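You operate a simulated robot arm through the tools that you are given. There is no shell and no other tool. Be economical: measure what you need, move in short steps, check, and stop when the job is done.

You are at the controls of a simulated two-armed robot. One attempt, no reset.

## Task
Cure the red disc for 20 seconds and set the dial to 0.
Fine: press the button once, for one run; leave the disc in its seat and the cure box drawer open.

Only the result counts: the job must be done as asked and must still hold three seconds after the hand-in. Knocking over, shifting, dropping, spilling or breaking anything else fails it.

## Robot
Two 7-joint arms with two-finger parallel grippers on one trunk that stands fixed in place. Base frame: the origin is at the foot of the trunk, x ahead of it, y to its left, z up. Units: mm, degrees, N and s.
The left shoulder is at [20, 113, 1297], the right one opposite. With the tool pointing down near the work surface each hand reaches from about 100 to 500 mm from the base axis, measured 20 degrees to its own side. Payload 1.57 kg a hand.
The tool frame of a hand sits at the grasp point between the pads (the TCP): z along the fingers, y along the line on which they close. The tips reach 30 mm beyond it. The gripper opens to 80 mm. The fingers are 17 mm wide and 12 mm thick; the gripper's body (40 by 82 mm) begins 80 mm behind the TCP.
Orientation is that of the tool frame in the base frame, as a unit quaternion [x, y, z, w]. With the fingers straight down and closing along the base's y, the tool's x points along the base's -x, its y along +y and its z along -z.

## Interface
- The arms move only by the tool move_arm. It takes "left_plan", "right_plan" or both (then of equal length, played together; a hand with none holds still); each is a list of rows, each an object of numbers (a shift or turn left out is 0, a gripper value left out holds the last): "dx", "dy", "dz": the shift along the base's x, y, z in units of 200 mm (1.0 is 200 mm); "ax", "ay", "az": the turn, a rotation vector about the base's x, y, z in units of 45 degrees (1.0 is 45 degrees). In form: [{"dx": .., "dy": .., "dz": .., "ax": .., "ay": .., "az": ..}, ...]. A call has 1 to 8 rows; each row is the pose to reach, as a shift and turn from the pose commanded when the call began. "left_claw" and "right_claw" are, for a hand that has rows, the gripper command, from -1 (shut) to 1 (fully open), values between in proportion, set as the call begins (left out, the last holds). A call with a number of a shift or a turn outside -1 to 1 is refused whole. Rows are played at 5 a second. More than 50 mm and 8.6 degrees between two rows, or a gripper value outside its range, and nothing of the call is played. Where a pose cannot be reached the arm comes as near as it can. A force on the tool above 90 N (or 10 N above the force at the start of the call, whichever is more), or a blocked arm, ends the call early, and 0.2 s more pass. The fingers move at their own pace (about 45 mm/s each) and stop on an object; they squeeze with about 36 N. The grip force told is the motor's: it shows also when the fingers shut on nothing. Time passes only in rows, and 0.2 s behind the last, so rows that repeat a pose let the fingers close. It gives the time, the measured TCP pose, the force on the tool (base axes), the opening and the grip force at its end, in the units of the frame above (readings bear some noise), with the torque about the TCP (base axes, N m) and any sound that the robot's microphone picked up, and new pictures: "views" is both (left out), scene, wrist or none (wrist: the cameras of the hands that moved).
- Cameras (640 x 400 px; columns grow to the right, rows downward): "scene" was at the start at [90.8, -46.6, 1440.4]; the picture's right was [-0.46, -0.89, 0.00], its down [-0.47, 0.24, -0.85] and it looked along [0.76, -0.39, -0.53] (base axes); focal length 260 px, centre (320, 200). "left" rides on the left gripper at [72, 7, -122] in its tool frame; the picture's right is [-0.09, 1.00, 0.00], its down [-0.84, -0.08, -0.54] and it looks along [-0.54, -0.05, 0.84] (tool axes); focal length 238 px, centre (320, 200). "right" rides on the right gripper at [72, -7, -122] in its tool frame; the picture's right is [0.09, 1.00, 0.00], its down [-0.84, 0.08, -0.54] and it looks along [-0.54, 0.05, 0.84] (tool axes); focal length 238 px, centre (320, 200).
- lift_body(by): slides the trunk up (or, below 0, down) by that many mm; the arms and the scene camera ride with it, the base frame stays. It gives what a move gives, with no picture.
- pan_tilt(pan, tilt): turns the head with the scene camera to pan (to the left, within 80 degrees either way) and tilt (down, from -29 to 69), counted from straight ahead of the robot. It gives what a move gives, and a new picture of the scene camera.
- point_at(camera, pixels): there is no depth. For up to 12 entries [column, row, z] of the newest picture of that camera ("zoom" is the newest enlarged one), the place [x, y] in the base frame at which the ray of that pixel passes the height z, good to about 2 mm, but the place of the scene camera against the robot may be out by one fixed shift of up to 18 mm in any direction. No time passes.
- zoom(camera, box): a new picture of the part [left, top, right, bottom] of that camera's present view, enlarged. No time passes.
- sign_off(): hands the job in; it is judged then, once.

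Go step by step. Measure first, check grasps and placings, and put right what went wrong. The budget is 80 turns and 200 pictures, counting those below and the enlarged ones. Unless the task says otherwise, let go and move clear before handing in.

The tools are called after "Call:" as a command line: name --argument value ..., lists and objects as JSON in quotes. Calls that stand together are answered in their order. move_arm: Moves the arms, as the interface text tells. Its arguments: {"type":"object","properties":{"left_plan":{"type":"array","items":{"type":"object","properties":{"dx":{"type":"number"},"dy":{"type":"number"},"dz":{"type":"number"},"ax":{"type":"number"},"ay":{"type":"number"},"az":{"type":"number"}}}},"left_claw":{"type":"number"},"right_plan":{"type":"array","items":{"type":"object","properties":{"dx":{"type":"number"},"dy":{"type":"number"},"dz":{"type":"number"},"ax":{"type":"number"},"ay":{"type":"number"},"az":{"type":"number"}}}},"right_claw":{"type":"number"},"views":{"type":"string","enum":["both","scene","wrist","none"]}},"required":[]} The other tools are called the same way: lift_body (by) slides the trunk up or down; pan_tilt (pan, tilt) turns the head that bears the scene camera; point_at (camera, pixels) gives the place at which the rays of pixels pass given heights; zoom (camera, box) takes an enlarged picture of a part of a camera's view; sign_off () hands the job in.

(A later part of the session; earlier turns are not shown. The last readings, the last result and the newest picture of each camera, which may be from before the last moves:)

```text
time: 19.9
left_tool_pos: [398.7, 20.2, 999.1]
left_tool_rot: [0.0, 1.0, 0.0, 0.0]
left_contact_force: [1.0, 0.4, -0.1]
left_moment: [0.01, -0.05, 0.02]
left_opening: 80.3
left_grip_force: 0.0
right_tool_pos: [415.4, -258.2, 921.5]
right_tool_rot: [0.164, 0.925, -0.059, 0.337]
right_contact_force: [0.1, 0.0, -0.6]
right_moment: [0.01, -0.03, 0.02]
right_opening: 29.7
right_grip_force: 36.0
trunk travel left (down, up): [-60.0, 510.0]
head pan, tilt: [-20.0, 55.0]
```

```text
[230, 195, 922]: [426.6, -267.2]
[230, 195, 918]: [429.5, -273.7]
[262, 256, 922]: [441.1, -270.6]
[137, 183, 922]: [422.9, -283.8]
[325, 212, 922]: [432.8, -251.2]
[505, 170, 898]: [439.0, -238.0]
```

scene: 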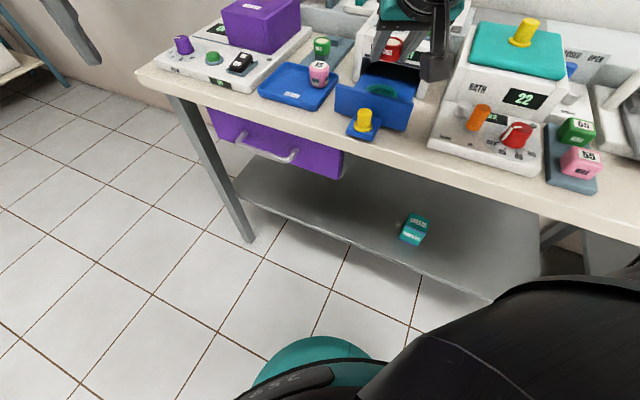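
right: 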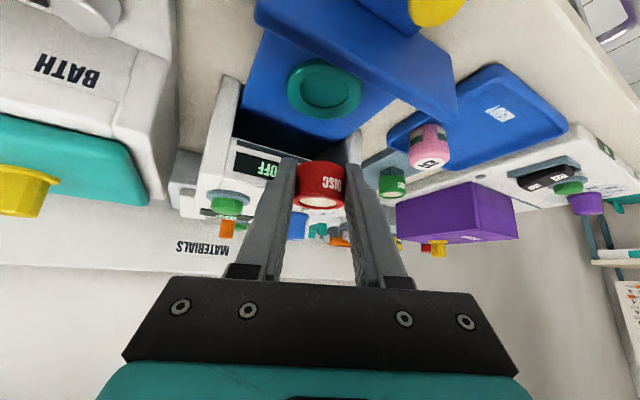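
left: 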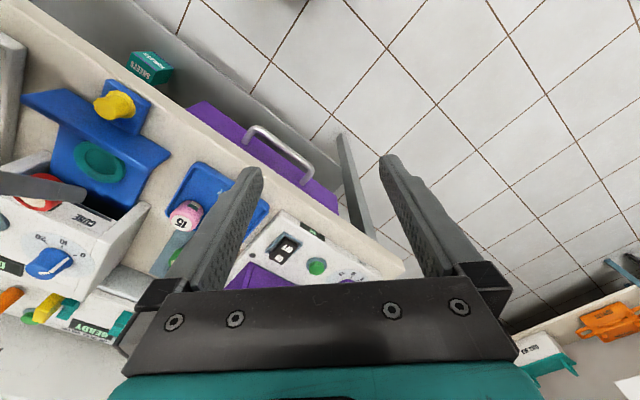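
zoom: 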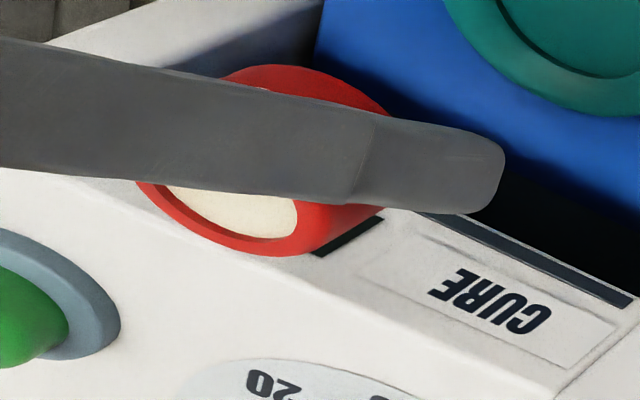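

Seat centre ≈(424,-263,838), but my fingertips reach ~11 mm below the disc's bottom, so they'd hit the ring before the disc seats. I'll return the disc to its pedestal and regrip it higher on the disc (closer to the tips).

Call:
move_arm --right_plan '[{"dz": 0.2}, {"dx": 0.2, "dz": 0.25}, {"dx": 0.42, "dz": 0.25, "dy": 0.02}, {"dx": 0.64, "dy": 0.03, "dz": 0.25}, {"dx": 0.8, "dy": 0.04, "dz": 0.22}, {"dx": 0.95, "dy": 0.04, "dz": 0.2}, {"dx": 0.95, "dy": 0.04, "dz": 0.2}]' --views "none"

```text
time: 21.5
left_tool_pos: [398.9, 21.1, 998.0]
left_tool_rot: [0.0, 1.0, -0.001, 0.0]
left_contact_force: [0.0, -0.2, 0.1]
left_moment: [-0.01, 0.0, 0.02]
left_opening: 80.2
left_grip_force: 0.1
right_tool_pos: [605.8, -251.0, 960.4]
right_tool_rot: [0.164, 0.925, -0.06, 0.336]
right_contact_force: [0.0, 0.0, -0.3]
right_moment: [-0.01, -0.02, 0.01]
right_opening: 30.0
right_grip_force: 36.2
trunk travel left (down, up): [-60.0, 510.0]
head pan, tilt: [-20.0, 55.0]
```

Call:
move_arm --right_plan '[{"dx": 0.06, "dy": -0.025, "dz": -0.15}, {"dx": 0.1, "dy": -0.045, "dz": -0.3}, {"dx": 0.113, "dy": -0.052, "dz": -0.4}, {"dx": 0.113, "dy": -0.052, "dz": -0.45}, {"dx": 0.113, "dy": -0.052, "dz": -0.485}, {"dx": 0.113, "dy": -0.052, "dz": -0.49}]' --views "wrist"

Call:
zoom --camera "right" --box '[270, 130, 370, 220]'

```text
time: 22.9
left_tool_pos: [399.9, 22.5, 998.3]
left_tool_rot: [0.0, 1.0, 0.0, 0.001]
left_contact_force: [-0.1, 0.5, -0.4]
left_moment: [-0.03, -0.03, 0.02]
left_opening: 79.8
left_grip_force: 0.0
right_tool_pos: [627.9, -261.4, 866.0]
right_tool_rot: [0.163, 0.924, -0.058, 0.34]
right_contact_force: [8.2, 4.0, 6.7]
right_moment: [0.16, -0.28, 0.01]
right_opening: 30.2
right_grip_force: 36.2
trunk travel left (down, up): [-60.0, 510.0]
head pan, tilt: [-20.0, 55.0]
```

right: 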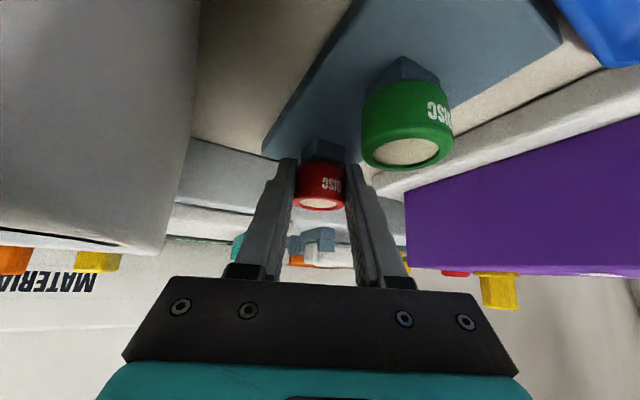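

```text
4.44 times, centred on (320, 175) of right
```

zoom: 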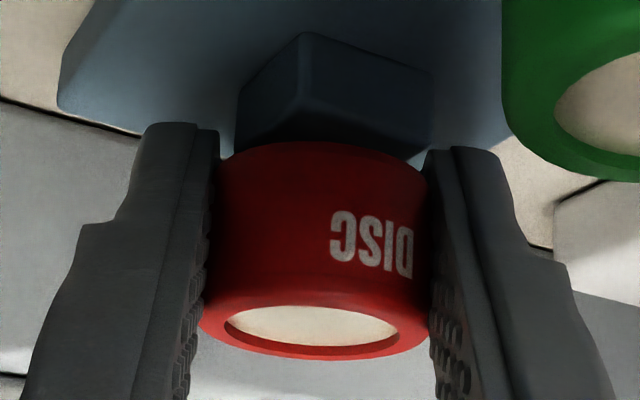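

The disc rests on its pedestal (6.7 N up). I'll open slightly, raise 14 mm and check before regripping.

Call:
move_arm --right_plan '[{"dz": 0.01}, {"dz": 0.01}, {"dz": 0.03}, {"dz": 0.07}, {"dz": 0.07}]' --right_claw 0.15 --views "wrist"

Call:
zoom --camera "right" --box '[270, 120, 370, 220]'

```text
time: 24.1
left_tool_pos: [398.1, 22.0, 997.6]
left_tool_rot: [0.0, 1.0, 0.0, 0.0]
left_contact_force: [0.2, -0.1, 0.7]
left_moment: [0.01, 0.03, 0.0]
left_opening: 80.0
left_grip_force: 0.0
right_tool_pos: [625.7, -264.1, 876.8]
right_tool_rot: [0.163, 0.925, -0.058, 0.337]
right_contact_force: [0.3, 1.4, -0.2]
right_moment: [-0.02, 0.04, 0.03]
right_opening: 46.1
right_grip_force: 0.2
trunk travel left (down, up): [-60.0, 510.0]
head pan, tilt: [-20.0, 55.0]
```

right: 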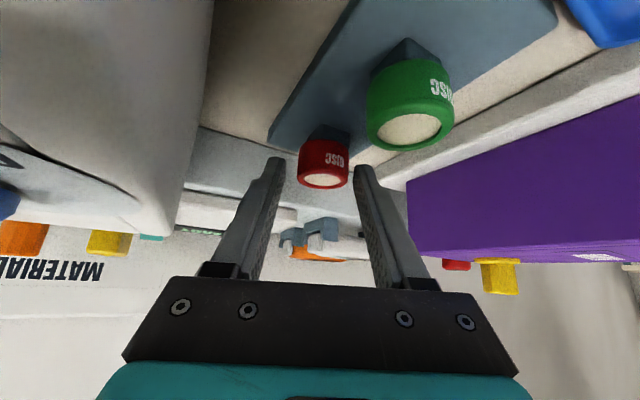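

```text
4.00 times, centred on (320, 170) of right
```

zoom: 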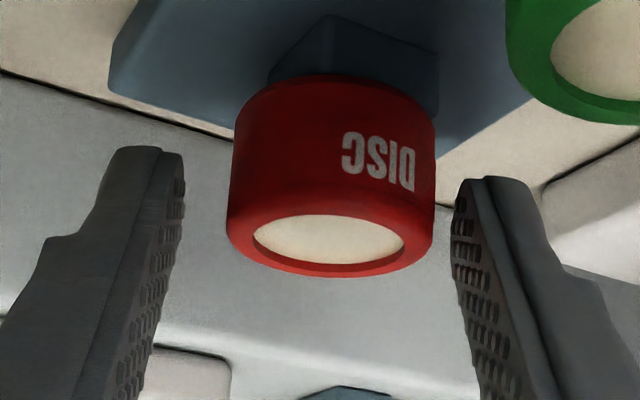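

Disc is at about (637,-263), top ≈866; it is ~5 mm toward the left finger. I'll shift to centre it and close.

Call:
move_arm --right_plan '[{"dx": 0.0085, "dy": 0.0235}, {"dx": 0.0085, "dy": 0.0235}, {"dx": 0.0085, "dy": 0.0235}]' --right_claw -1 --views "none"

Call:
move_arm --right_plan '[{"dz": 0.15}, {"dz": 0.35, "dx": -0.05}, {"dz": 0.35, "dx": -0.05}]' --views "wrist"

Call:
zoom --camera "right" --box '[270, 120, 370, 220]'

```text
time: 24.9
left_tool_pos: [398.9, 21.8, 997.8]
left_tool_rot: [0.0, 1.0, -0.001, 0.0]
left_contact_force: [0.6, -0.6, -0.8]
left_moment: [0.0, -0.01, 0.02]
left_opening: 80.1
left_grip_force: 0.1
right_tool_pos: [628.8, -259.4, 875.8]
right_tool_rot: [0.164, 0.925, -0.059, 0.337]
right_contact_force: [0.5, 0.1, 0.4]
right_moment: [0.01, -0.01, 0.04]
right_opening: 31.0
right_grip_force: 31.6
trunk travel left (down, up): [-60.0, 510.0]
head pan, tilt: [-20.0, 55.0]
```

```text
time: 25.7
left_tool_pos: [399.2, 21.2, 998.5]
left_tool_rot: [0.0, 1.0, 0.0, 0.0]
left_contact_force: [0.0, -0.6, -0.6]
left_moment: [0.01, -0.03, 0.01]
left_opening: 80.3
left_grip_force: 0.1
right_tool_pos: [618.5, -259.4, 945.9]
right_tool_rot: [0.164, 0.925, -0.06, 0.337]
right_contact_force: [-0.9, 0.8, -0.7]
right_moment: [0.02, 0.01, 0.01]
right_opening: 29.5
right_grip_force: 35.8
trunk travel left (down, up): [-60.0, 510.0]
head pan, tilt: [-20.0, 55.0]
```

right: 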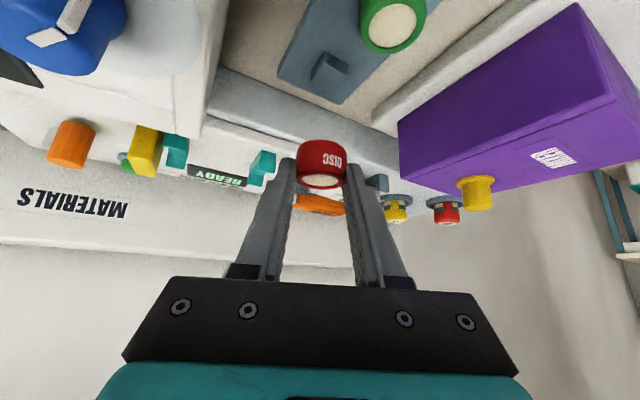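

```text
4.00 times, centred on (320, 170) of right
```

zoom: 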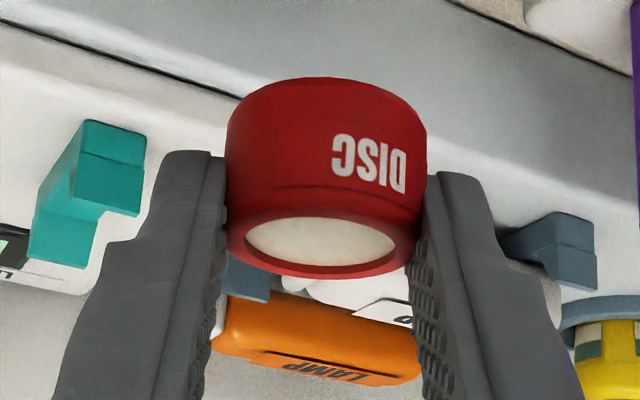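

Regrip succeeded: disc held level with fingertips now above its bottom. Carrying it to above the seat.

Call:
move_arm --right_plan '[{"dx": -0.2, "dz": 0.08}, {"dx": -0.42, "dz": 0.12}, {"dx": -0.64, "dz": 0.12}, {"dx": -0.84, "dz": 0.08}, {"dx": -1.0, "dz": 0.0, "dy": -0.003}, {"dx": -1.0, "dz": -0.15, "dy": -0.003}, {"dx": -1.0, "dz": -0.15, "dy": -0.003}]' --views "wrist"

Call:
zoom --camera "left" --box '[0, 100, 150, 220]'

```text
time: 27.3
left_tool_pos: [400.6, 21.6, 997.7]
left_tool_rot: [0.001, 1.0, -0.001, 0.0]
left_contact_force: [0.3, 1.0, -0.3]
left_moment: [-0.05, 0.04, -0.03]
left_opening: 79.9
left_grip_force: 0.1
right_tool_pos: [419.2, -258.1, 915.3]
right_tool_rot: [0.165, 0.925, -0.059, 0.336]
right_contact_force: [-0.4, 0.0, -0.6]
right_moment: [0.01, 0.03, 0.03]
right_opening: 29.6
right_grip_force: 35.9
trunk travel left (down, up): [-60.0, 510.0]
head pan, tilt: [-20.0, 55.0]
```

right: 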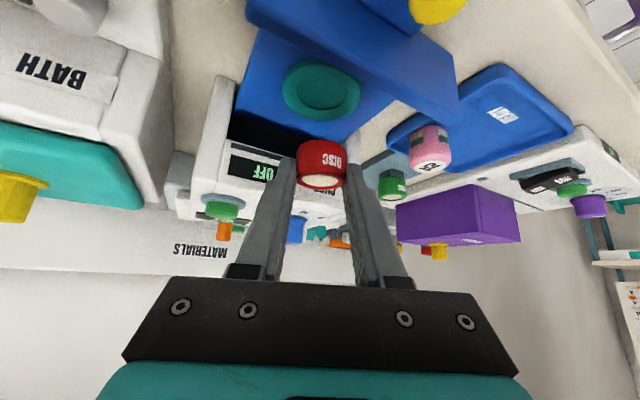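

```text
3.33 times, centred on (75, 160) of left
```

zoom: 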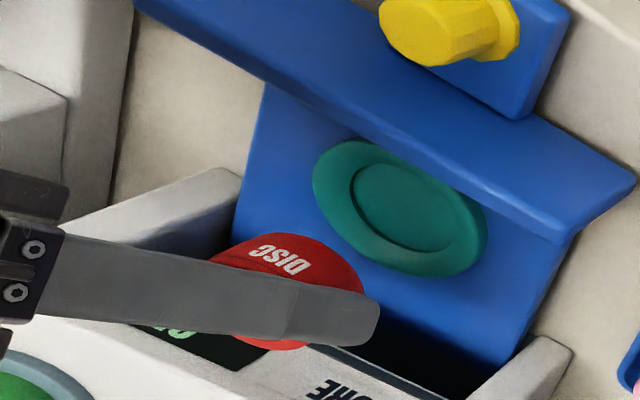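

Aligned; descend to just above the seat and check from the left camera.

Call:
move_arm --right_plan '[{"dx": -0.017, "dy": -0.008, "dz": -0.08}, {"dx": -0.017, "dy": -0.008, "dz": -0.165}, {"dx": -0.017, "dy": -0.008, "dz": -0.165}]' --views "wrist"

Call:
zoom --camera "left" --box '[30, 100, 150, 200]'

Call:
zoom --camera "right" --box '[250, 80, 390, 220]'

```text
time: 28.1
left_tool_pos: [399.1, 21.4, 997.8]
left_tool_rot: [0.0, 1.0, 0.0, 0.0]
left_contact_force: [0.5, -0.8, 0.3]
left_moment: [-0.01, -0.03, -0.05]
left_opening: 79.9
left_grip_force: 0.0
right_tool_pos: [415.9, -260.1, 883.6]
right_tool_rot: [0.163, 0.925, -0.059, 0.337]
right_contact_force: [0.7, -0.4, 0.6]
right_moment: [0.0, -0.01, 0.0]
right_opening: 30.1
right_grip_force: 36.3
trunk travel left (down, up): [-60.0, 510.0]
head pan, tilt: [-20.0, 55.0]
```

right: 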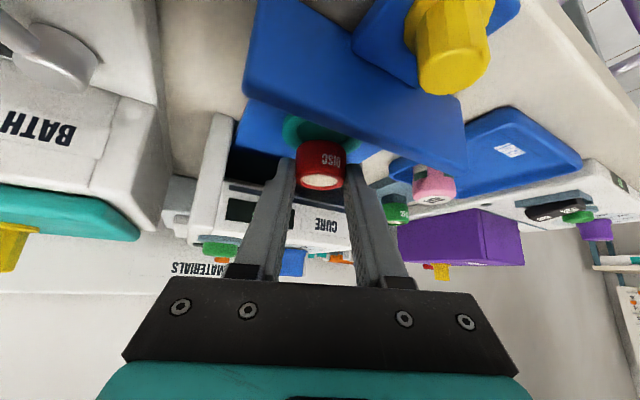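

```text
4.00 times, centred on (90, 150) of left
```

zoom: 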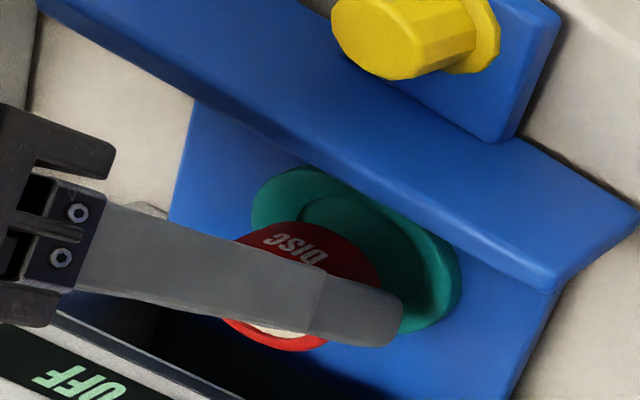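

```text
2.86 times, centred on (320, 150) of right
```

zoom: 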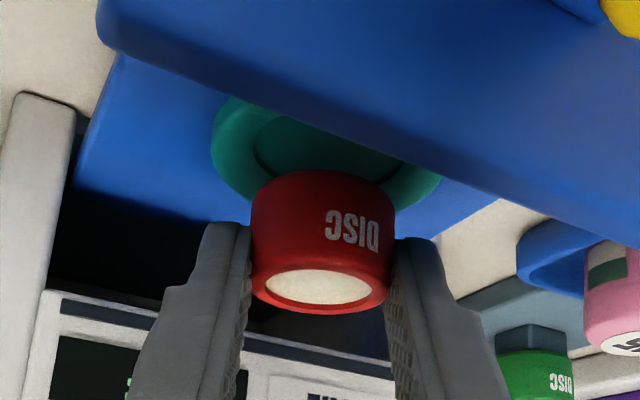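

Call:
point_at --camera "zoom" --pixels '[[322, 125, 838], [212, 150, 838], [442, 180, 838], [322, 175, 854]]'

Call:
zoom --camera "left" --box '[30, 100, 150, 200]'

Call:
point_at --camera "zoom" --pixels '[[300, 222, 854], [381, 278, 854], [355, 250, 838], [462, 288, 838], [252, 205, 838], [285, 168, 838]]'

```text
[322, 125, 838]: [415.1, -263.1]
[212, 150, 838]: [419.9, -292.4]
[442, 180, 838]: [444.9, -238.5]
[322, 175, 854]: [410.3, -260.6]
```

```text
4.00 times, centred on (90, 150) of left
```

zoom: 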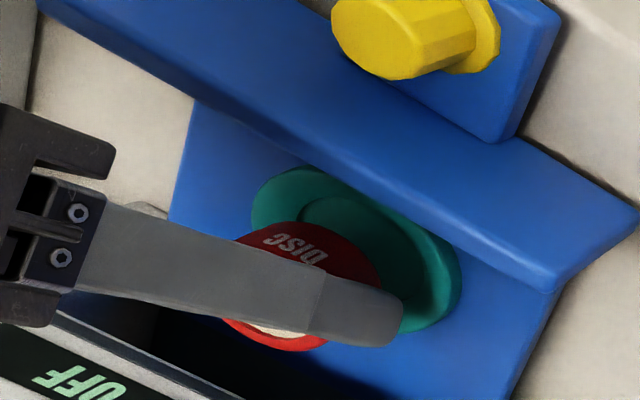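

```text
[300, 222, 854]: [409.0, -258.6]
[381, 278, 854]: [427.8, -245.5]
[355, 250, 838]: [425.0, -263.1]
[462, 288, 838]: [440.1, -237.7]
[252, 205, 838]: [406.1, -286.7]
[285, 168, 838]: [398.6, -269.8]
```

The disc centre ≈(424,-263) matches the seat centre. Lowering ~16 mm gently.

Call:
move_arm --right_plan '[{"dz": -0.03}, {"dz": -0.055}, {"dz": -0.075}, {"dz": -0.075}]' --views "wrist"

Call:
zoom --camera "right" --box '[250, 80, 390, 220]'

Call:
zoom --camera "left" --box '[30, 100, 150, 200]'

```text
time: 29.1
left_tool_pos: [398.4, 21.2, 998.2]
left_tool_rot: [0.001, 1.0, 0.0, -0.001]
left_contact_force: [0.6, 0.1, 1.0]
left_moment: [0.04, -0.01, 0.02]
left_opening: 79.9
left_grip_force: 0.0
right_tool_pos: [414.7, -260.1, 869.2]
right_tool_rot: [0.163, 0.925, -0.059, 0.339]
right_contact_force: [0.2, -0.5, 4.1]
right_moment: [-0.02, -0.08, 0.01]
right_opening: 30.7
right_grip_force: 35.8
trunk travel left (down, up): [-60.0, 510.0]
head pan, tilt: [-20.0, 55.0]
```

right: 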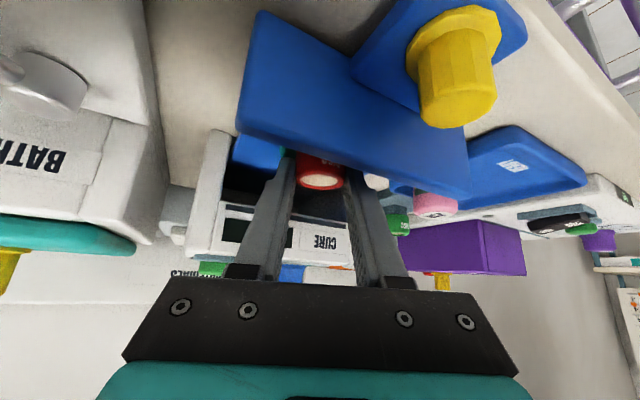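

```text
2.86 times, centred on (320, 150) of right
```

zoom: 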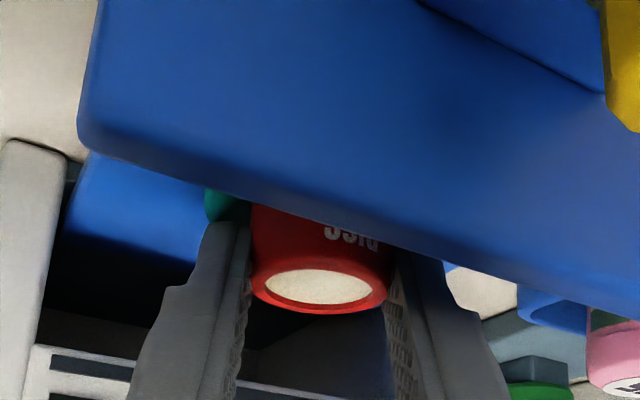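

```text
4.00 times, centred on (90, 150) of left
```

zoom: 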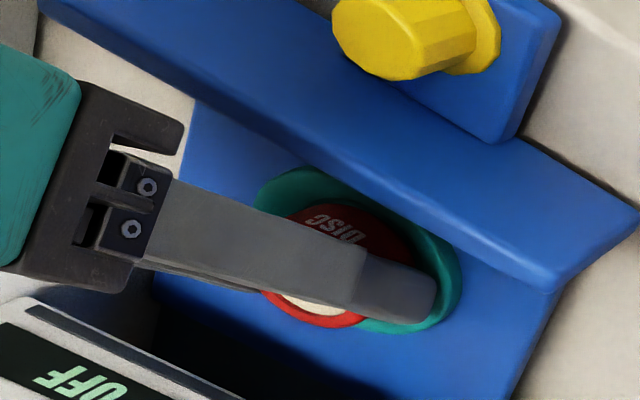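

Contact of 4 N upward: the disc is on the seat. I'll release slightly, then back away and look.

Call:
move_arm --right_plan '[{"dz": 0.0}, {"dz": 0.0}, {"dz": 0.01}, {"dz": 0.15}, {"dz": 0.35, "dx": -0.05}, {"dz": 0.5, "dx": -0.1}, {"dz": 0.5, "dx": -0.1}]' --right_claw 0.15 --views "wrist"

Call:
zoom --camera "left" --box '[30, 90, 150, 190]'

Call:
zoom --camera "right" --box '[250, 60, 390, 200]'

```text
time: 30.7
left_tool_pos: [400.1, 22.2, 998.6]
left_tool_rot: [0.0, 1.0, 0.0, 0.0]
left_contact_force: [0.1, -0.5, 0.8]
left_moment: [-0.01, -0.02, -0.02]
left_opening: 80.1
left_grip_force: 0.0
right_tool_pos: [394.5, -260.7, 969.0]
right_tool_rot: [0.163, 0.925, -0.059, 0.337]
right_contact_force: [0.0, 0.2, -0.2]
right_moment: [-0.04, 0.02, 0.02]
right_opening: 45.9
right_grip_force: 0.0
trunk travel left (down, up): [-60.0, 510.0]
head pan, tilt: [-20.0, 55.0]
```

right: 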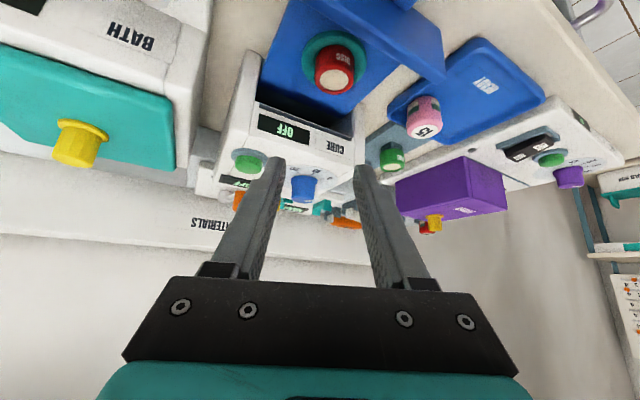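

```text
4.00 times, centred on (90, 140) of left
```

zoom: 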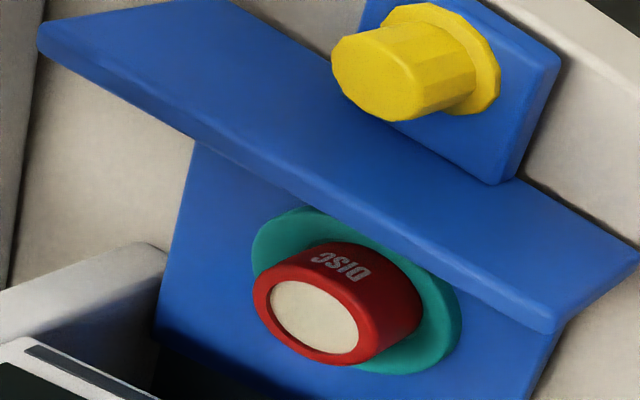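

```text
2.86 times, centred on (320, 130) of right
```

zoom: 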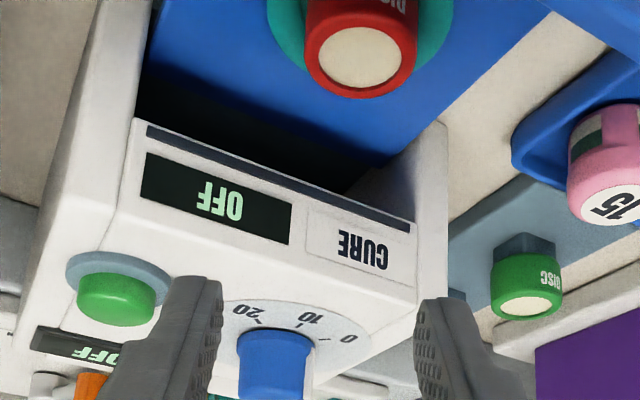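

The disc stands in the ring. I'll triangulate its top to confirm it's down in the recess and centred.

Call:
point_at --camera "zoom" --pixels '[[361, 50, 850], [361, 50, 860]]'

Call:
zoom --camera "left" --box '[70, 125, 130, 185]'

Call:
zoom --camera "right" --box '[290, 20, 380, 110]'

```text
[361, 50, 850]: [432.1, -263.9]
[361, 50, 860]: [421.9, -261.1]
```

```text
6.67 times, centred on (100, 155) of left
```

zoom: 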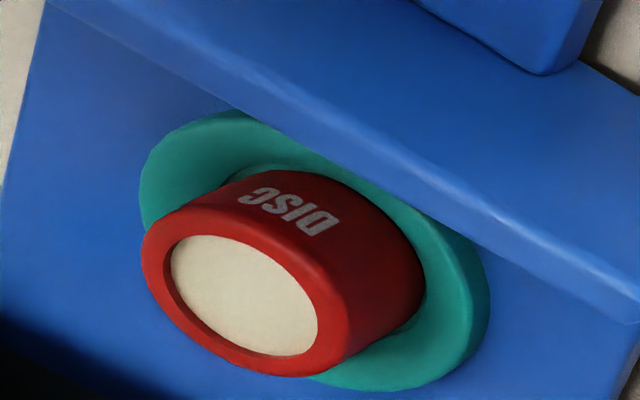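

```text
4.44 times, centred on (335, 65) of right
```

zoom: 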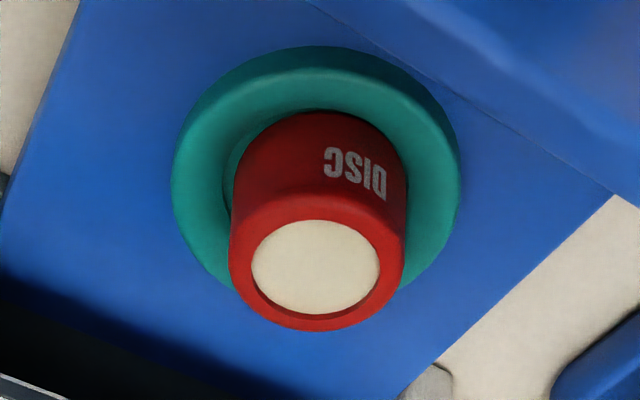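

The disc sits in the recess. Next is the dial: I'll reduce the tilt to 20° and hover near it for a precise look at the ticks.

Call:
move_arm --right_plan '[{"dz": 0.1, "ax": 0.06, "ay": 0.16}, {"dx": 0.15, "dy": -0.05, "dz": 0.16, "ax": 0.11, "ay": 0.31}, {"dx": 0.3, "dy": -0.1, "dz": 0.16, "ax": 0.152, "ay": 0.418}, {"dx": 0.4, "dy": -0.18, "dz": 0.16, "ax": 0.152, "ay": 0.418}, {"dx": 0.4, "dy": -0.18, "dz": 0.16, "ax": 0.152, "ay": 0.418}]' --right_claw 0.6 --views "wrist"

Call:
zoom --camera "right" --box '[220, 80, 400, 220]'

```text
time: 31.9
left_tool_pos: [399.1, 20.9, 998.4]
left_tool_rot: [0.001, 1.0, 0.0, 0.0]
left_contact_force: [0.1, 0.6, 0.3]
left_moment: [0.0, -0.02, -0.02]
left_opening: 80.2
left_grip_force: 0.0
right_tool_pos: [476.8, -296.2, 1000.6]
right_tool_rot: [0.172, 0.97, -0.03, 0.17]
right_contact_force: [-0.6, -0.4, 0.3]
right_moment: [-0.01, -0.02, -0.02]
right_opening: 63.6
right_grip_force: 0.0
trunk travel left (down, up): [-60.0, 510.0]
head pan, tilt: [-20.0, 55.0]
```

right: 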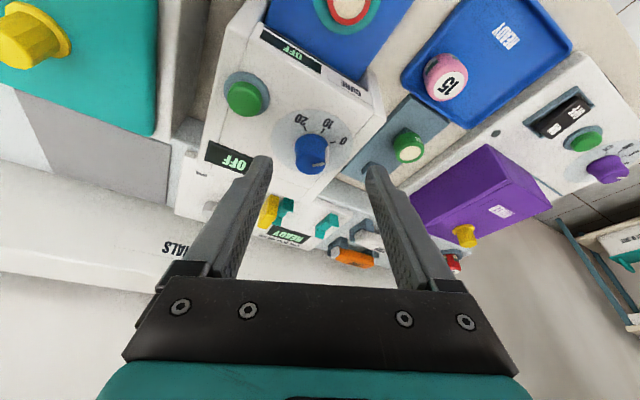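

```text
2.86 times, centred on (310, 150) of right
```

zoom: 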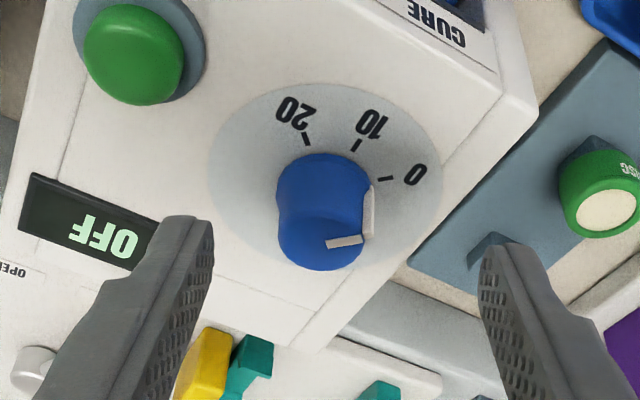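

Call:
point_at --camera "zoom" --pixels '[[306, 140, 888], [357, 145, 888], [386, 178, 888], [208, 165, 888], [443, 195, 888], [340, 84, 888], [322, 232, 912], [322, 232, 918], [328, 245, 915], [361, 238, 915], [132, 55, 910], [320, 215, 908]]'

```text
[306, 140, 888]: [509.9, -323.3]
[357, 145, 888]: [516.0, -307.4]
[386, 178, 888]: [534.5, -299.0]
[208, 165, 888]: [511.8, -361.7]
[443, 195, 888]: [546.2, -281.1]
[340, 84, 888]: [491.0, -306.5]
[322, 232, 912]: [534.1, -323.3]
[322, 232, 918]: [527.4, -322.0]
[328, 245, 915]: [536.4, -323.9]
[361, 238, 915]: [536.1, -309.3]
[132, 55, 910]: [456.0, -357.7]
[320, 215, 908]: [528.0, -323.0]
```

The ticks form a circle: 0 and 20 lie ±45° from 10, so the dial needs +90° (counterclockwise) from 0. Cross-check the dial centre with the left camera.

Call:
zoom --camera "left" --box '[0, 200, 130, 300]'

```text
4.00 times, centred on (65, 250) of left
```

zoom: 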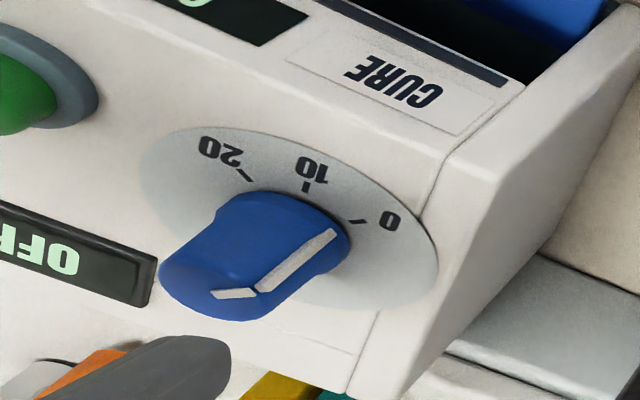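

Call:
point_at --camera "zoom" --pixels '[[245, 175, 888], [306, 186, 888], [358, 221, 888], [306, 186, 895], [306, 186, 881], [222, 280, 912], [205, 265, 915]]'

```text
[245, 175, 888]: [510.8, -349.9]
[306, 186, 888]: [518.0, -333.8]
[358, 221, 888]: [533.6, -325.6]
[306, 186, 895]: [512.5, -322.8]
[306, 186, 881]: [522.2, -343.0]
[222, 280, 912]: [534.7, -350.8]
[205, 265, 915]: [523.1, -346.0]
```

Call:
point_at --camera "zoom" --pixels '[[245, 175, 905], [306, 186, 905], [358, 221, 905], [245, 175, 900], [306, 186, 900], [358, 221, 900]]'

Call:
point_at --camera "right" --pixels '[[305.1, 129, 905], [326.4, 130.8, 905], [336.6, 142.3, 905], [305.1, 129, 900], [326.4, 130.8, 900], [336.6, 142.3, 900], [314.2, 161.2, 925], [314.2, 161.2, 930]]'

```text
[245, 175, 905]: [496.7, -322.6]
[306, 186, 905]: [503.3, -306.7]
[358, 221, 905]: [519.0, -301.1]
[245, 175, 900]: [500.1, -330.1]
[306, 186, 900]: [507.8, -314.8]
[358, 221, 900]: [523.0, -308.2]
```

```text
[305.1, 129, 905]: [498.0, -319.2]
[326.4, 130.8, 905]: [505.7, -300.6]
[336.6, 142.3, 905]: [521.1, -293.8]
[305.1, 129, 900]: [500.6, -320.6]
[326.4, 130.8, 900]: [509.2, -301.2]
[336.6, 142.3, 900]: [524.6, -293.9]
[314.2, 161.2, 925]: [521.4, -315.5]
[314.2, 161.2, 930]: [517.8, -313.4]
```

Combined estimate: dial centre ≈(517,-317), plate ≈905–909, knob top ≈928. I'll yaw the hand to -65° above the knob at safe height and look.

Call:
move_arm --right_plan '[{"az": -0.17, "dx": 0.03, "dy": -0.01}, {"az": -0.34, "dx": 0.06, "dy": -0.02}, {"az": -0.51, "dx": 0.09, "dy": -0.03}, {"az": -0.68, "dx": 0.12, "dy": -0.04}, {"az": -0.84, "dx": 0.15, "dy": -0.05, "dz": -0.05}, {"az": -1.0, "dx": 0.185, "dy": -0.066, "dz": -0.1}, {"az": -1.0, "dx": 0.185, "dy": -0.066, "dz": -0.1}]' --views "wrist"

Call:
zoom --camera "left" --box '[0, 200, 130, 300]'

```text
time: 33.5
left_tool_pos: [400.2, 22.1, 999.0]
left_tool_rot: [0.0, 1.0, 0.0, 0.0]
left_contact_force: [0.3, 0.3, 0.5]
left_moment: [-0.01, 0.0, 0.05]
left_opening: 80.0
left_grip_force: 0.1
right_tool_pos: [512.6, -310.2, 982.4]
right_tool_rot: [0.53, 0.83, -0.093, 0.147]
right_contact_force: [-1.1, -0.7, -0.1]
right_moment: [-0.04, -0.01, -0.04]
right_opening: 63.9
right_grip_force: 0.2
trunk travel left (down, up): [-60.0, 510.0]
head pan, tilt: [-20.0, 55.0]
```

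right: 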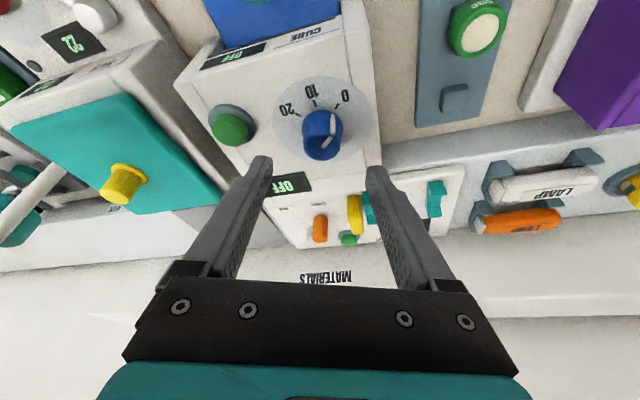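

```text
4.00 times, centred on (65, 250) of left
```

zoom: 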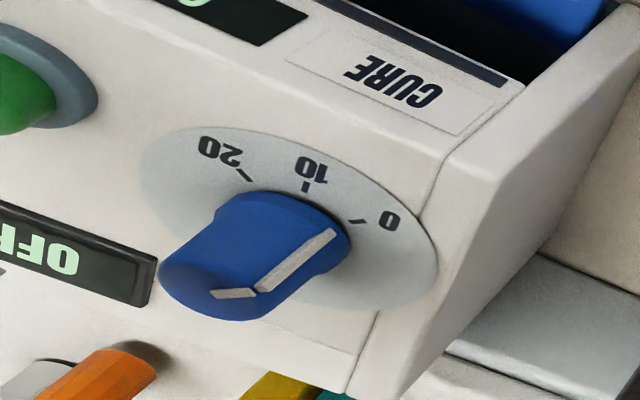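

Call:
zoom --camera "right" --box '[260, 80, 380, 180]'

Call:
point_at --camera "right" --pixels '[[321, 149, 928], [321, 149, 920], [294, 112, 907], [315, 104, 907], [337, 108, 907]]'

```text
4.00 times, centred on (320, 130) of right
```

zoom: 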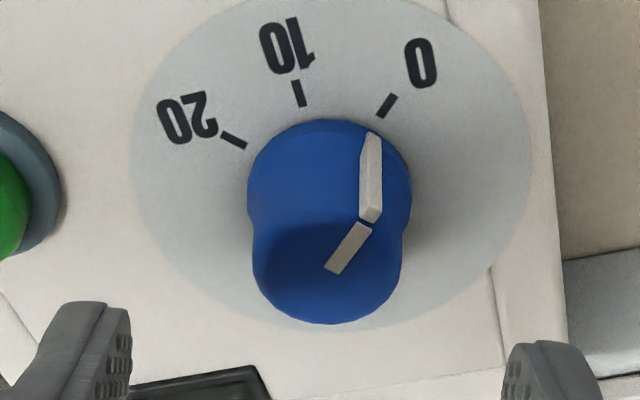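

```text
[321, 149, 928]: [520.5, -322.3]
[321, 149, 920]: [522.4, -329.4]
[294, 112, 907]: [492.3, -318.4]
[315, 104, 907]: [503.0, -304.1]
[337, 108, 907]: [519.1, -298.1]
```

The knob is centred between the fingers; descend to TCP z≈944 and check clearance.

Call:
move_arm --right_plan '[{"dx": 0.008, "dy": -0.004, "dz": -0.08}, {"dx": 0.008, "dy": -0.004, "dz": -0.15}, {"dx": 0.008, "dy": -0.004, "dz": -0.195}, {"dx": 0.008, "dy": -0.004, "dz": -0.195}]' --views "wrist"

Call:
zoom --camera "left" --box '[0, 190, 130, 290]'

Call:
zoom --camera "right" --box '[250, 100, 390, 220]'

```text
time: 34.5
left_tool_pos: [399.7, 21.7, 999.1]
left_tool_rot: [0.0, 1.0, 0.0, 0.0]
left_contact_force: [0.0, -0.5, -0.6]
left_moment: [0.02, 0.03, -0.02]
left_opening: 80.0
left_grip_force: 0.0
right_tool_pos: [514.3, -310.1, 941.9]
right_tool_rot: [0.53, 0.83, -0.093, 0.146]
right_contact_force: [-0.3, -0.4, -0.8]
right_moment: [0.04, -0.01, -0.02]
right_opening: 64.0
right_grip_force: 0.1
trunk travel left (down, up): [-60.0, 510.0]
head pan, tilt: [-20.0, 55.0]
```

right: 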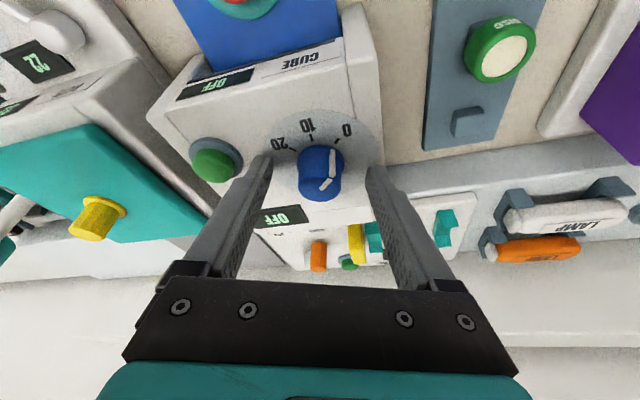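

```text
4.00 times, centred on (65, 240) of left
```

zoom: 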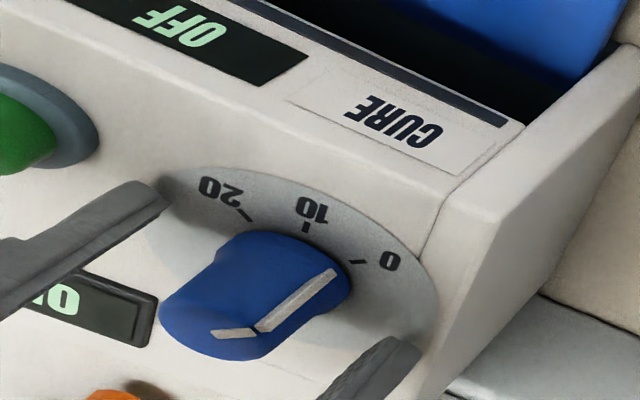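

```text
3.33 times, centred on (320, 160) of right
```

zoom: 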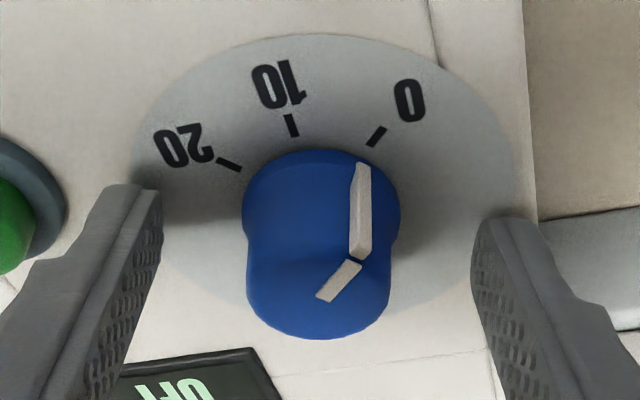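

Fingers straddle the knob with tips just above the plate. Centre by ~2 mm, raise 2 mm and close on the knob.

Call:
move_arm --right_plan '[{"dx": 0.008, "dy": 0.004, "dz": 0.01}, {"dx": 0.008, "dy": 0.004, "dz": 0.01}, {"dx": 0.008, "dy": 0.004, "dz": 0.01}, {"dx": 0.008, "dy": 0.004, "dz": 0.01}]' --right_claw -1 --views "wrist"

```text
time: 35.5
left_tool_pos: [399.2, 20.7, 999.7]
left_tool_rot: [0.0, 1.0, 0.0, 0.001]
left_contact_force: [0.2, -0.2, 0.5]
left_moment: [0.0, -0.01, 0.0]
left_opening: 80.1
left_grip_force: 0.0
right_tool_pos: [514.1, -310.0, 944.1]
right_tool_rot: [0.531, 0.829, -0.095, 0.145]
right_contact_force: [-10.2, -5.6, -1.5]
right_moment: [-0.23, 0.08, -0.1]
right_opening: 28.7
right_grip_force: 30.8
trunk travel left (down, up): [-60.0, 510.0]
head pan, tilt: [-20.0, 55.0]
```

right: 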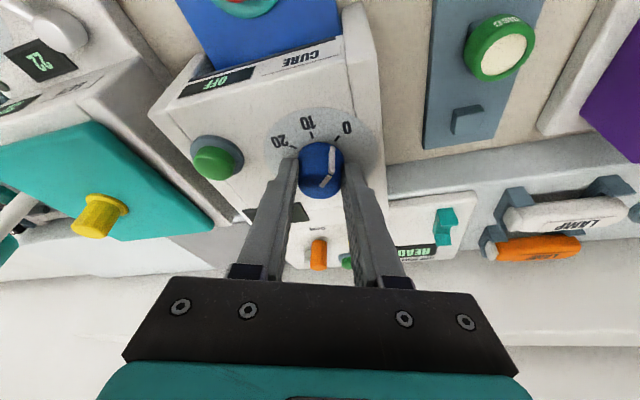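

Knob gripped (28.7 mm). Now turn +45° about the knob axis in the first half.

Call:
move_arm --right_plan '[{"az": 0.167, "dx": -0.014, "dy": -0.0055}, {"az": 0.333, "dx": -0.0185, "dy": -0.009}, {"az": 0.5, "dx": -0.0225, "dy": -0.0125}, {"az": 0.667, "dx": -0.026, "dy": -0.017}, {"az": 0.833, "dx": -0.029, "dy": -0.0215}, {"az": 1.0, "dx": -0.031, "dy": -0.0265}, {"az": 1.0, "dx": -0.031, "dy": -0.0265}]' --views "wrist"

Call:
zoom --camera "left" --box '[0, 190, 130, 290]'

Call:
zoom --camera "right" --box '[250, 100, 390, 220]'

```text
time: 37.1
left_tool_pos: [399.4, 21.3, 997.1]
left_tool_rot: [-0.001, 1.0, 0.0, 0.0]
left_contact_force: [0.1, 0.3, 0.4]
left_moment: [0.03, 0.01, 0.01]
left_opening: 80.1
left_grip_force: 0.0
right_tool_pos: [509.6, -315.4, 943.1]
right_tool_rot: [0.171, 0.97, -0.031, 0.171]
right_contact_force: [1.5, 0.2, -4.6]
right_moment: [-0.55, -0.36, -0.01]
right_opening: 28.6
right_grip_force: 38.5
trunk travel left (down, up): [-60.0, 510.0]
head pan, tilt: [-20.0, 55.0]
```

right: 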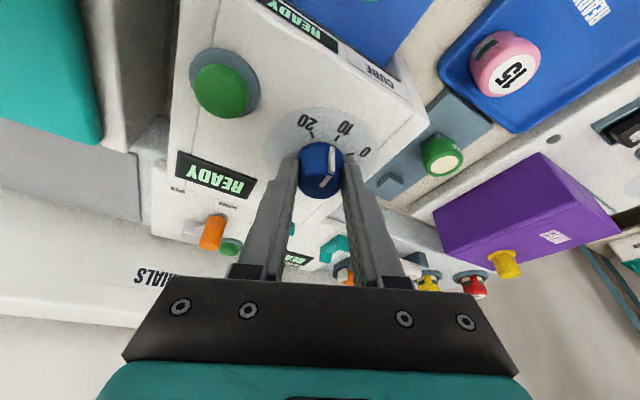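

```text
4.00 times, centred on (65, 240) of left
```

zoom: 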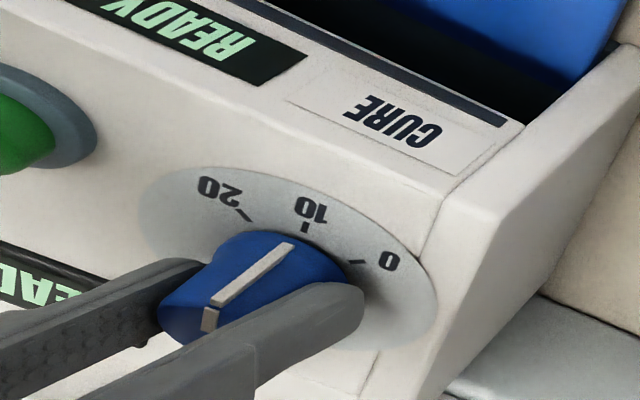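

```text
3.33 times, centred on (320, 160) of right
```

zoom: 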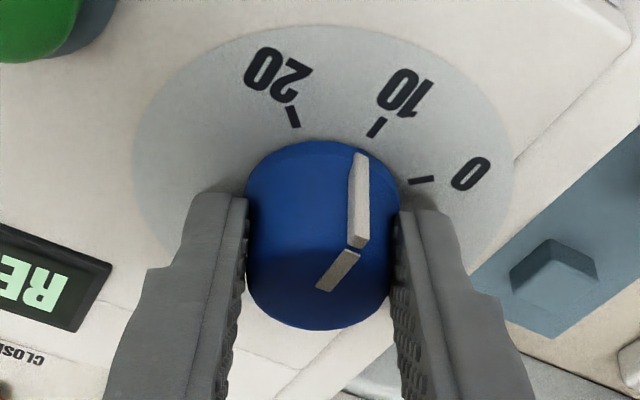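

The display shows READY and the pointer is at 10. Second half: another +45°.

Call:
move_arm --right_plan '[{"az": 0.167, "dx": -0.0015, "dy": -0.0055}, {"az": 0.333, "dx": -0.0025, "dy": -0.011}, {"az": 0.5, "dx": -0.0025, "dy": -0.0165}, {"az": 0.667, "dx": -0.002, "dy": -0.022}, {"az": 0.833, "dx": -0.0005, "dy": -0.027}, {"az": 1.0, "dx": 0.0015, "dy": -0.0325}, {"az": 1.0, "dx": 0.0015, "dy": -0.0325}]' --views "wrist"

Call:
zoom --camera "left" --box '[0, 190, 130, 290]'

Call:
zoom --camera "right" --box '[250, 100, 390, 220]'

```text
time: 38.7
left_tool_pos: [399.2, 21.8, 998.1]
left_tool_rot: [0.0, 1.0, 0.0, 0.0]
left_contact_force: [-0.2, 0.4, 0.5]
left_moment: [0.02, -0.01, -0.05]
left_opening: 80.0
left_grip_force: 0.0
right_tool_pos: [509.1, -320.0, 943.8]
right_tool_rot: [-0.213, 0.961, 0.038, 0.169]
right_contact_force: [3.6, 1.2, -4.4]
right_moment: [-0.4, 0.03, -0.53]
right_opening: 28.4
right_grip_force: 38.4
trunk travel left (down, up): [-60.0, 510.0]
head pan, tilt: [-20.0, 55.0]
```

right: 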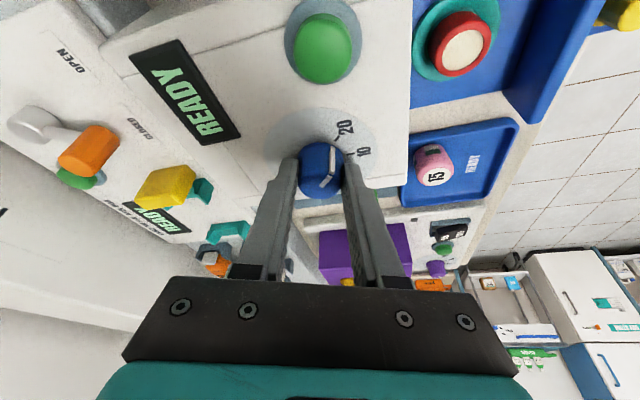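

```text
4.00 times, centred on (65, 240) of left
```

zoom: 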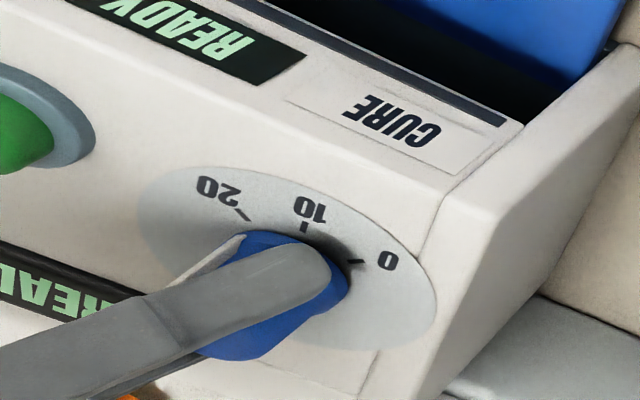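

```text
3.33 times, centred on (320, 160) of right
```

zoom: 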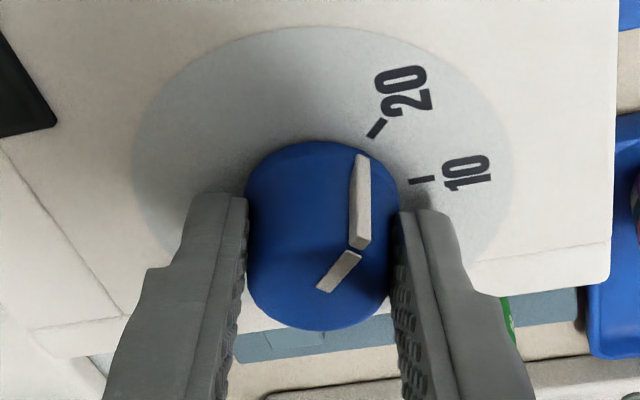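

The pointer lines up with 20 exactly as it did with 0 and 10 before. Release gently and lift straight up.

Call:
move_arm --right_plan '[{"dz": 0.0}, {"dz": 0.0}, {"dz": 0.1}, {"dz": 0.3}, {"dz": 0.45}, {"dz": 0.45}]' --right_claw 0.25 --views "wrist"

Call:
zoom --camera "left" --box '[0, 190, 130, 290]'

```text
time: 40.1
left_tool_pos: [399.4, 21.1, 997.9]
left_tool_rot: [0.0, 1.0, 0.0, 0.0]
left_contact_force: [-0.7, -0.1, -0.1]
left_moment: [-0.04, 0.01, -0.01]
left_opening: 80.1
left_grip_force: 0.1
right_tool_pos: [509.3, -321.4, 1034.5]
right_tool_rot: [-0.212, 0.962, 0.037, 0.169]
right_contact_force: [-0.7, -0.2, 0.4]
right_moment: [0.03, 0.0, -0.07]
right_opening: 50.1
right_grip_force: 0.1
trunk travel left (down, up): [-60.0, 510.0]
head pan, tilt: [-20.0, 55.0]
```

right: 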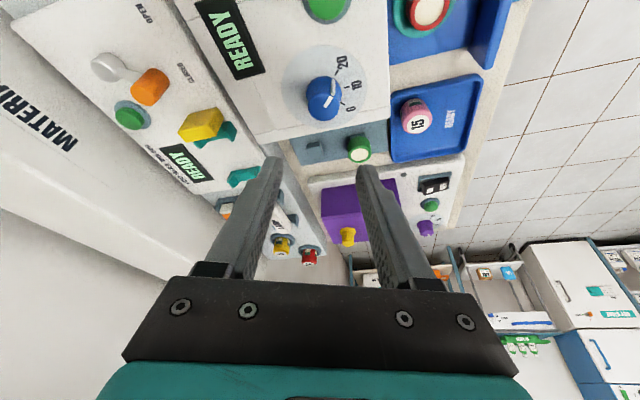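

```text
4.00 times, centred on (65, 240) of left
```

zoom: 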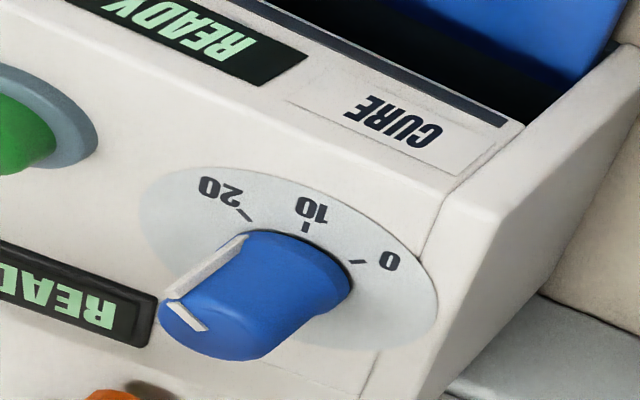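

The dial holds at 20. Next I'll go to the drawer knob: untilt the tool and yaw toward -45° while moving above (361,-199).

Call:
move_arm --right_plan '[{"dx": -0.12, "dy": 0.1, "ax": -0.003, "ay": 0.076, "az": -0.165}, {"dx": -0.25, "dy": 0.2, "ax": -0.007, "ay": 0.152, "az": -0.33}, {"dx": -0.37, "dy": 0.3, "ax": -0.01, "ay": 0.228, "az": -0.495}, {"dx": -0.49, "dy": 0.4, "ax": -0.013, "ay": 0.303, "az": -0.66}, {"dx": -0.62, "dy": 0.5, "ax": -0.017, "ay": 0.379, "az": -0.824}, {"dx": -0.74, "dy": 0.61, "ax": -0.02, "ay": 0.455, "az": -0.989}, {"dx": -0.74, "dy": 0.61, "ax": -0.02, "ay": 0.455, "az": -0.989}]' --views "none"

```text
time: 41.7
left_tool_pos: [398.3, 21.8, 998.5]
left_tool_rot: [0.0, 1.0, 0.0, -0.001]
left_contact_force: [0.4, 0.5, -0.8]
left_moment: [0.01, 0.0, 0.04]
left_opening: 80.1
left_grip_force: 0.1
right_tool_pos: [361.6, -200.8, 1034.3]
right_tool_rot: [0.175, 0.984, -0.001, 0.0]
right_contact_force: [0.3, 0.0, -0.2]
right_moment: [-0.01, -0.01, -0.04]
right_opening: 50.2
right_grip_force: 0.0
trunk travel left (down, up): [-60.0, 510.0]
head pan, tilt: [-20.0, 55.0]
```

Now vertical at yaw -20°. Yaw the remaining -25° and descend to z≈940 for a look.

Call:
move_arm --right_plan '[{"az": -0.185, "dz": -0.15}, {"az": -0.37, "dz": -0.3}, {"az": -0.556, "dz": -0.47}, {"az": -0.556, "dz": -0.47}]' --views "wrist"

Call:
zoom --camera "left" --box '[40, 40, 200, 180]'

```text
time: 42.7
left_tool_pos: [399.4, 21.7, 998.1]
left_tool_rot: [0.0, 1.0, 0.001, 0.0]
left_contact_force: [0.7, 0.4, -0.1]
left_moment: [-0.01, 0.0, 0.0]
left_opening: 79.7
left_grip_force: 0.1
right_tool_pos: [362.6, -200.7, 940.1]
right_tool_rot: [0.385, 0.923, 0.0, 0.0]
right_contact_force: [0.5, 0.2, 0.0]
right_moment: [0.01, 0.03, -0.01]
right_opening: 50.0
right_grip_force: 0.1
trunk travel left (down, up): [-60.0, 510.0]
head pan, tilt: [-20.0, 55.0]
```

right: 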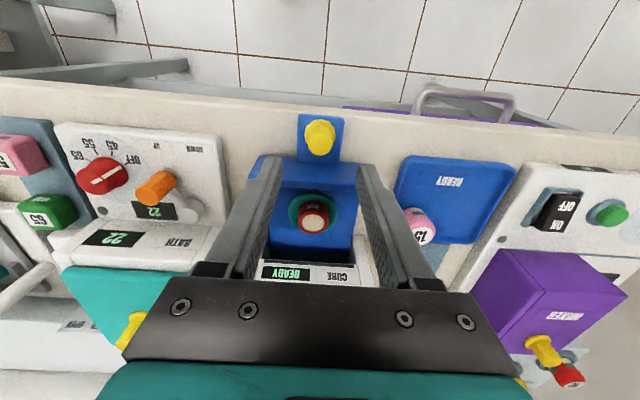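

```text
2.86 times, centred on (120, 110) of left
```

zoom: 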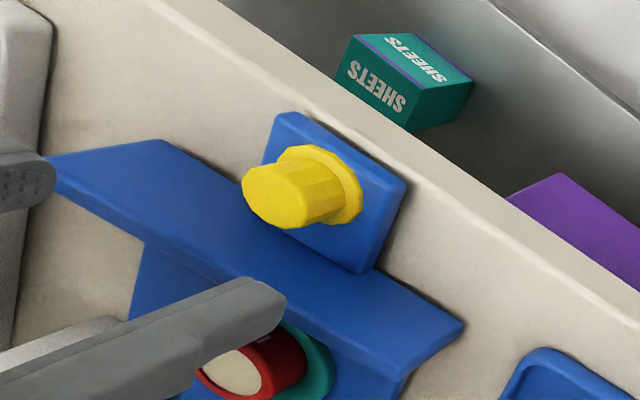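

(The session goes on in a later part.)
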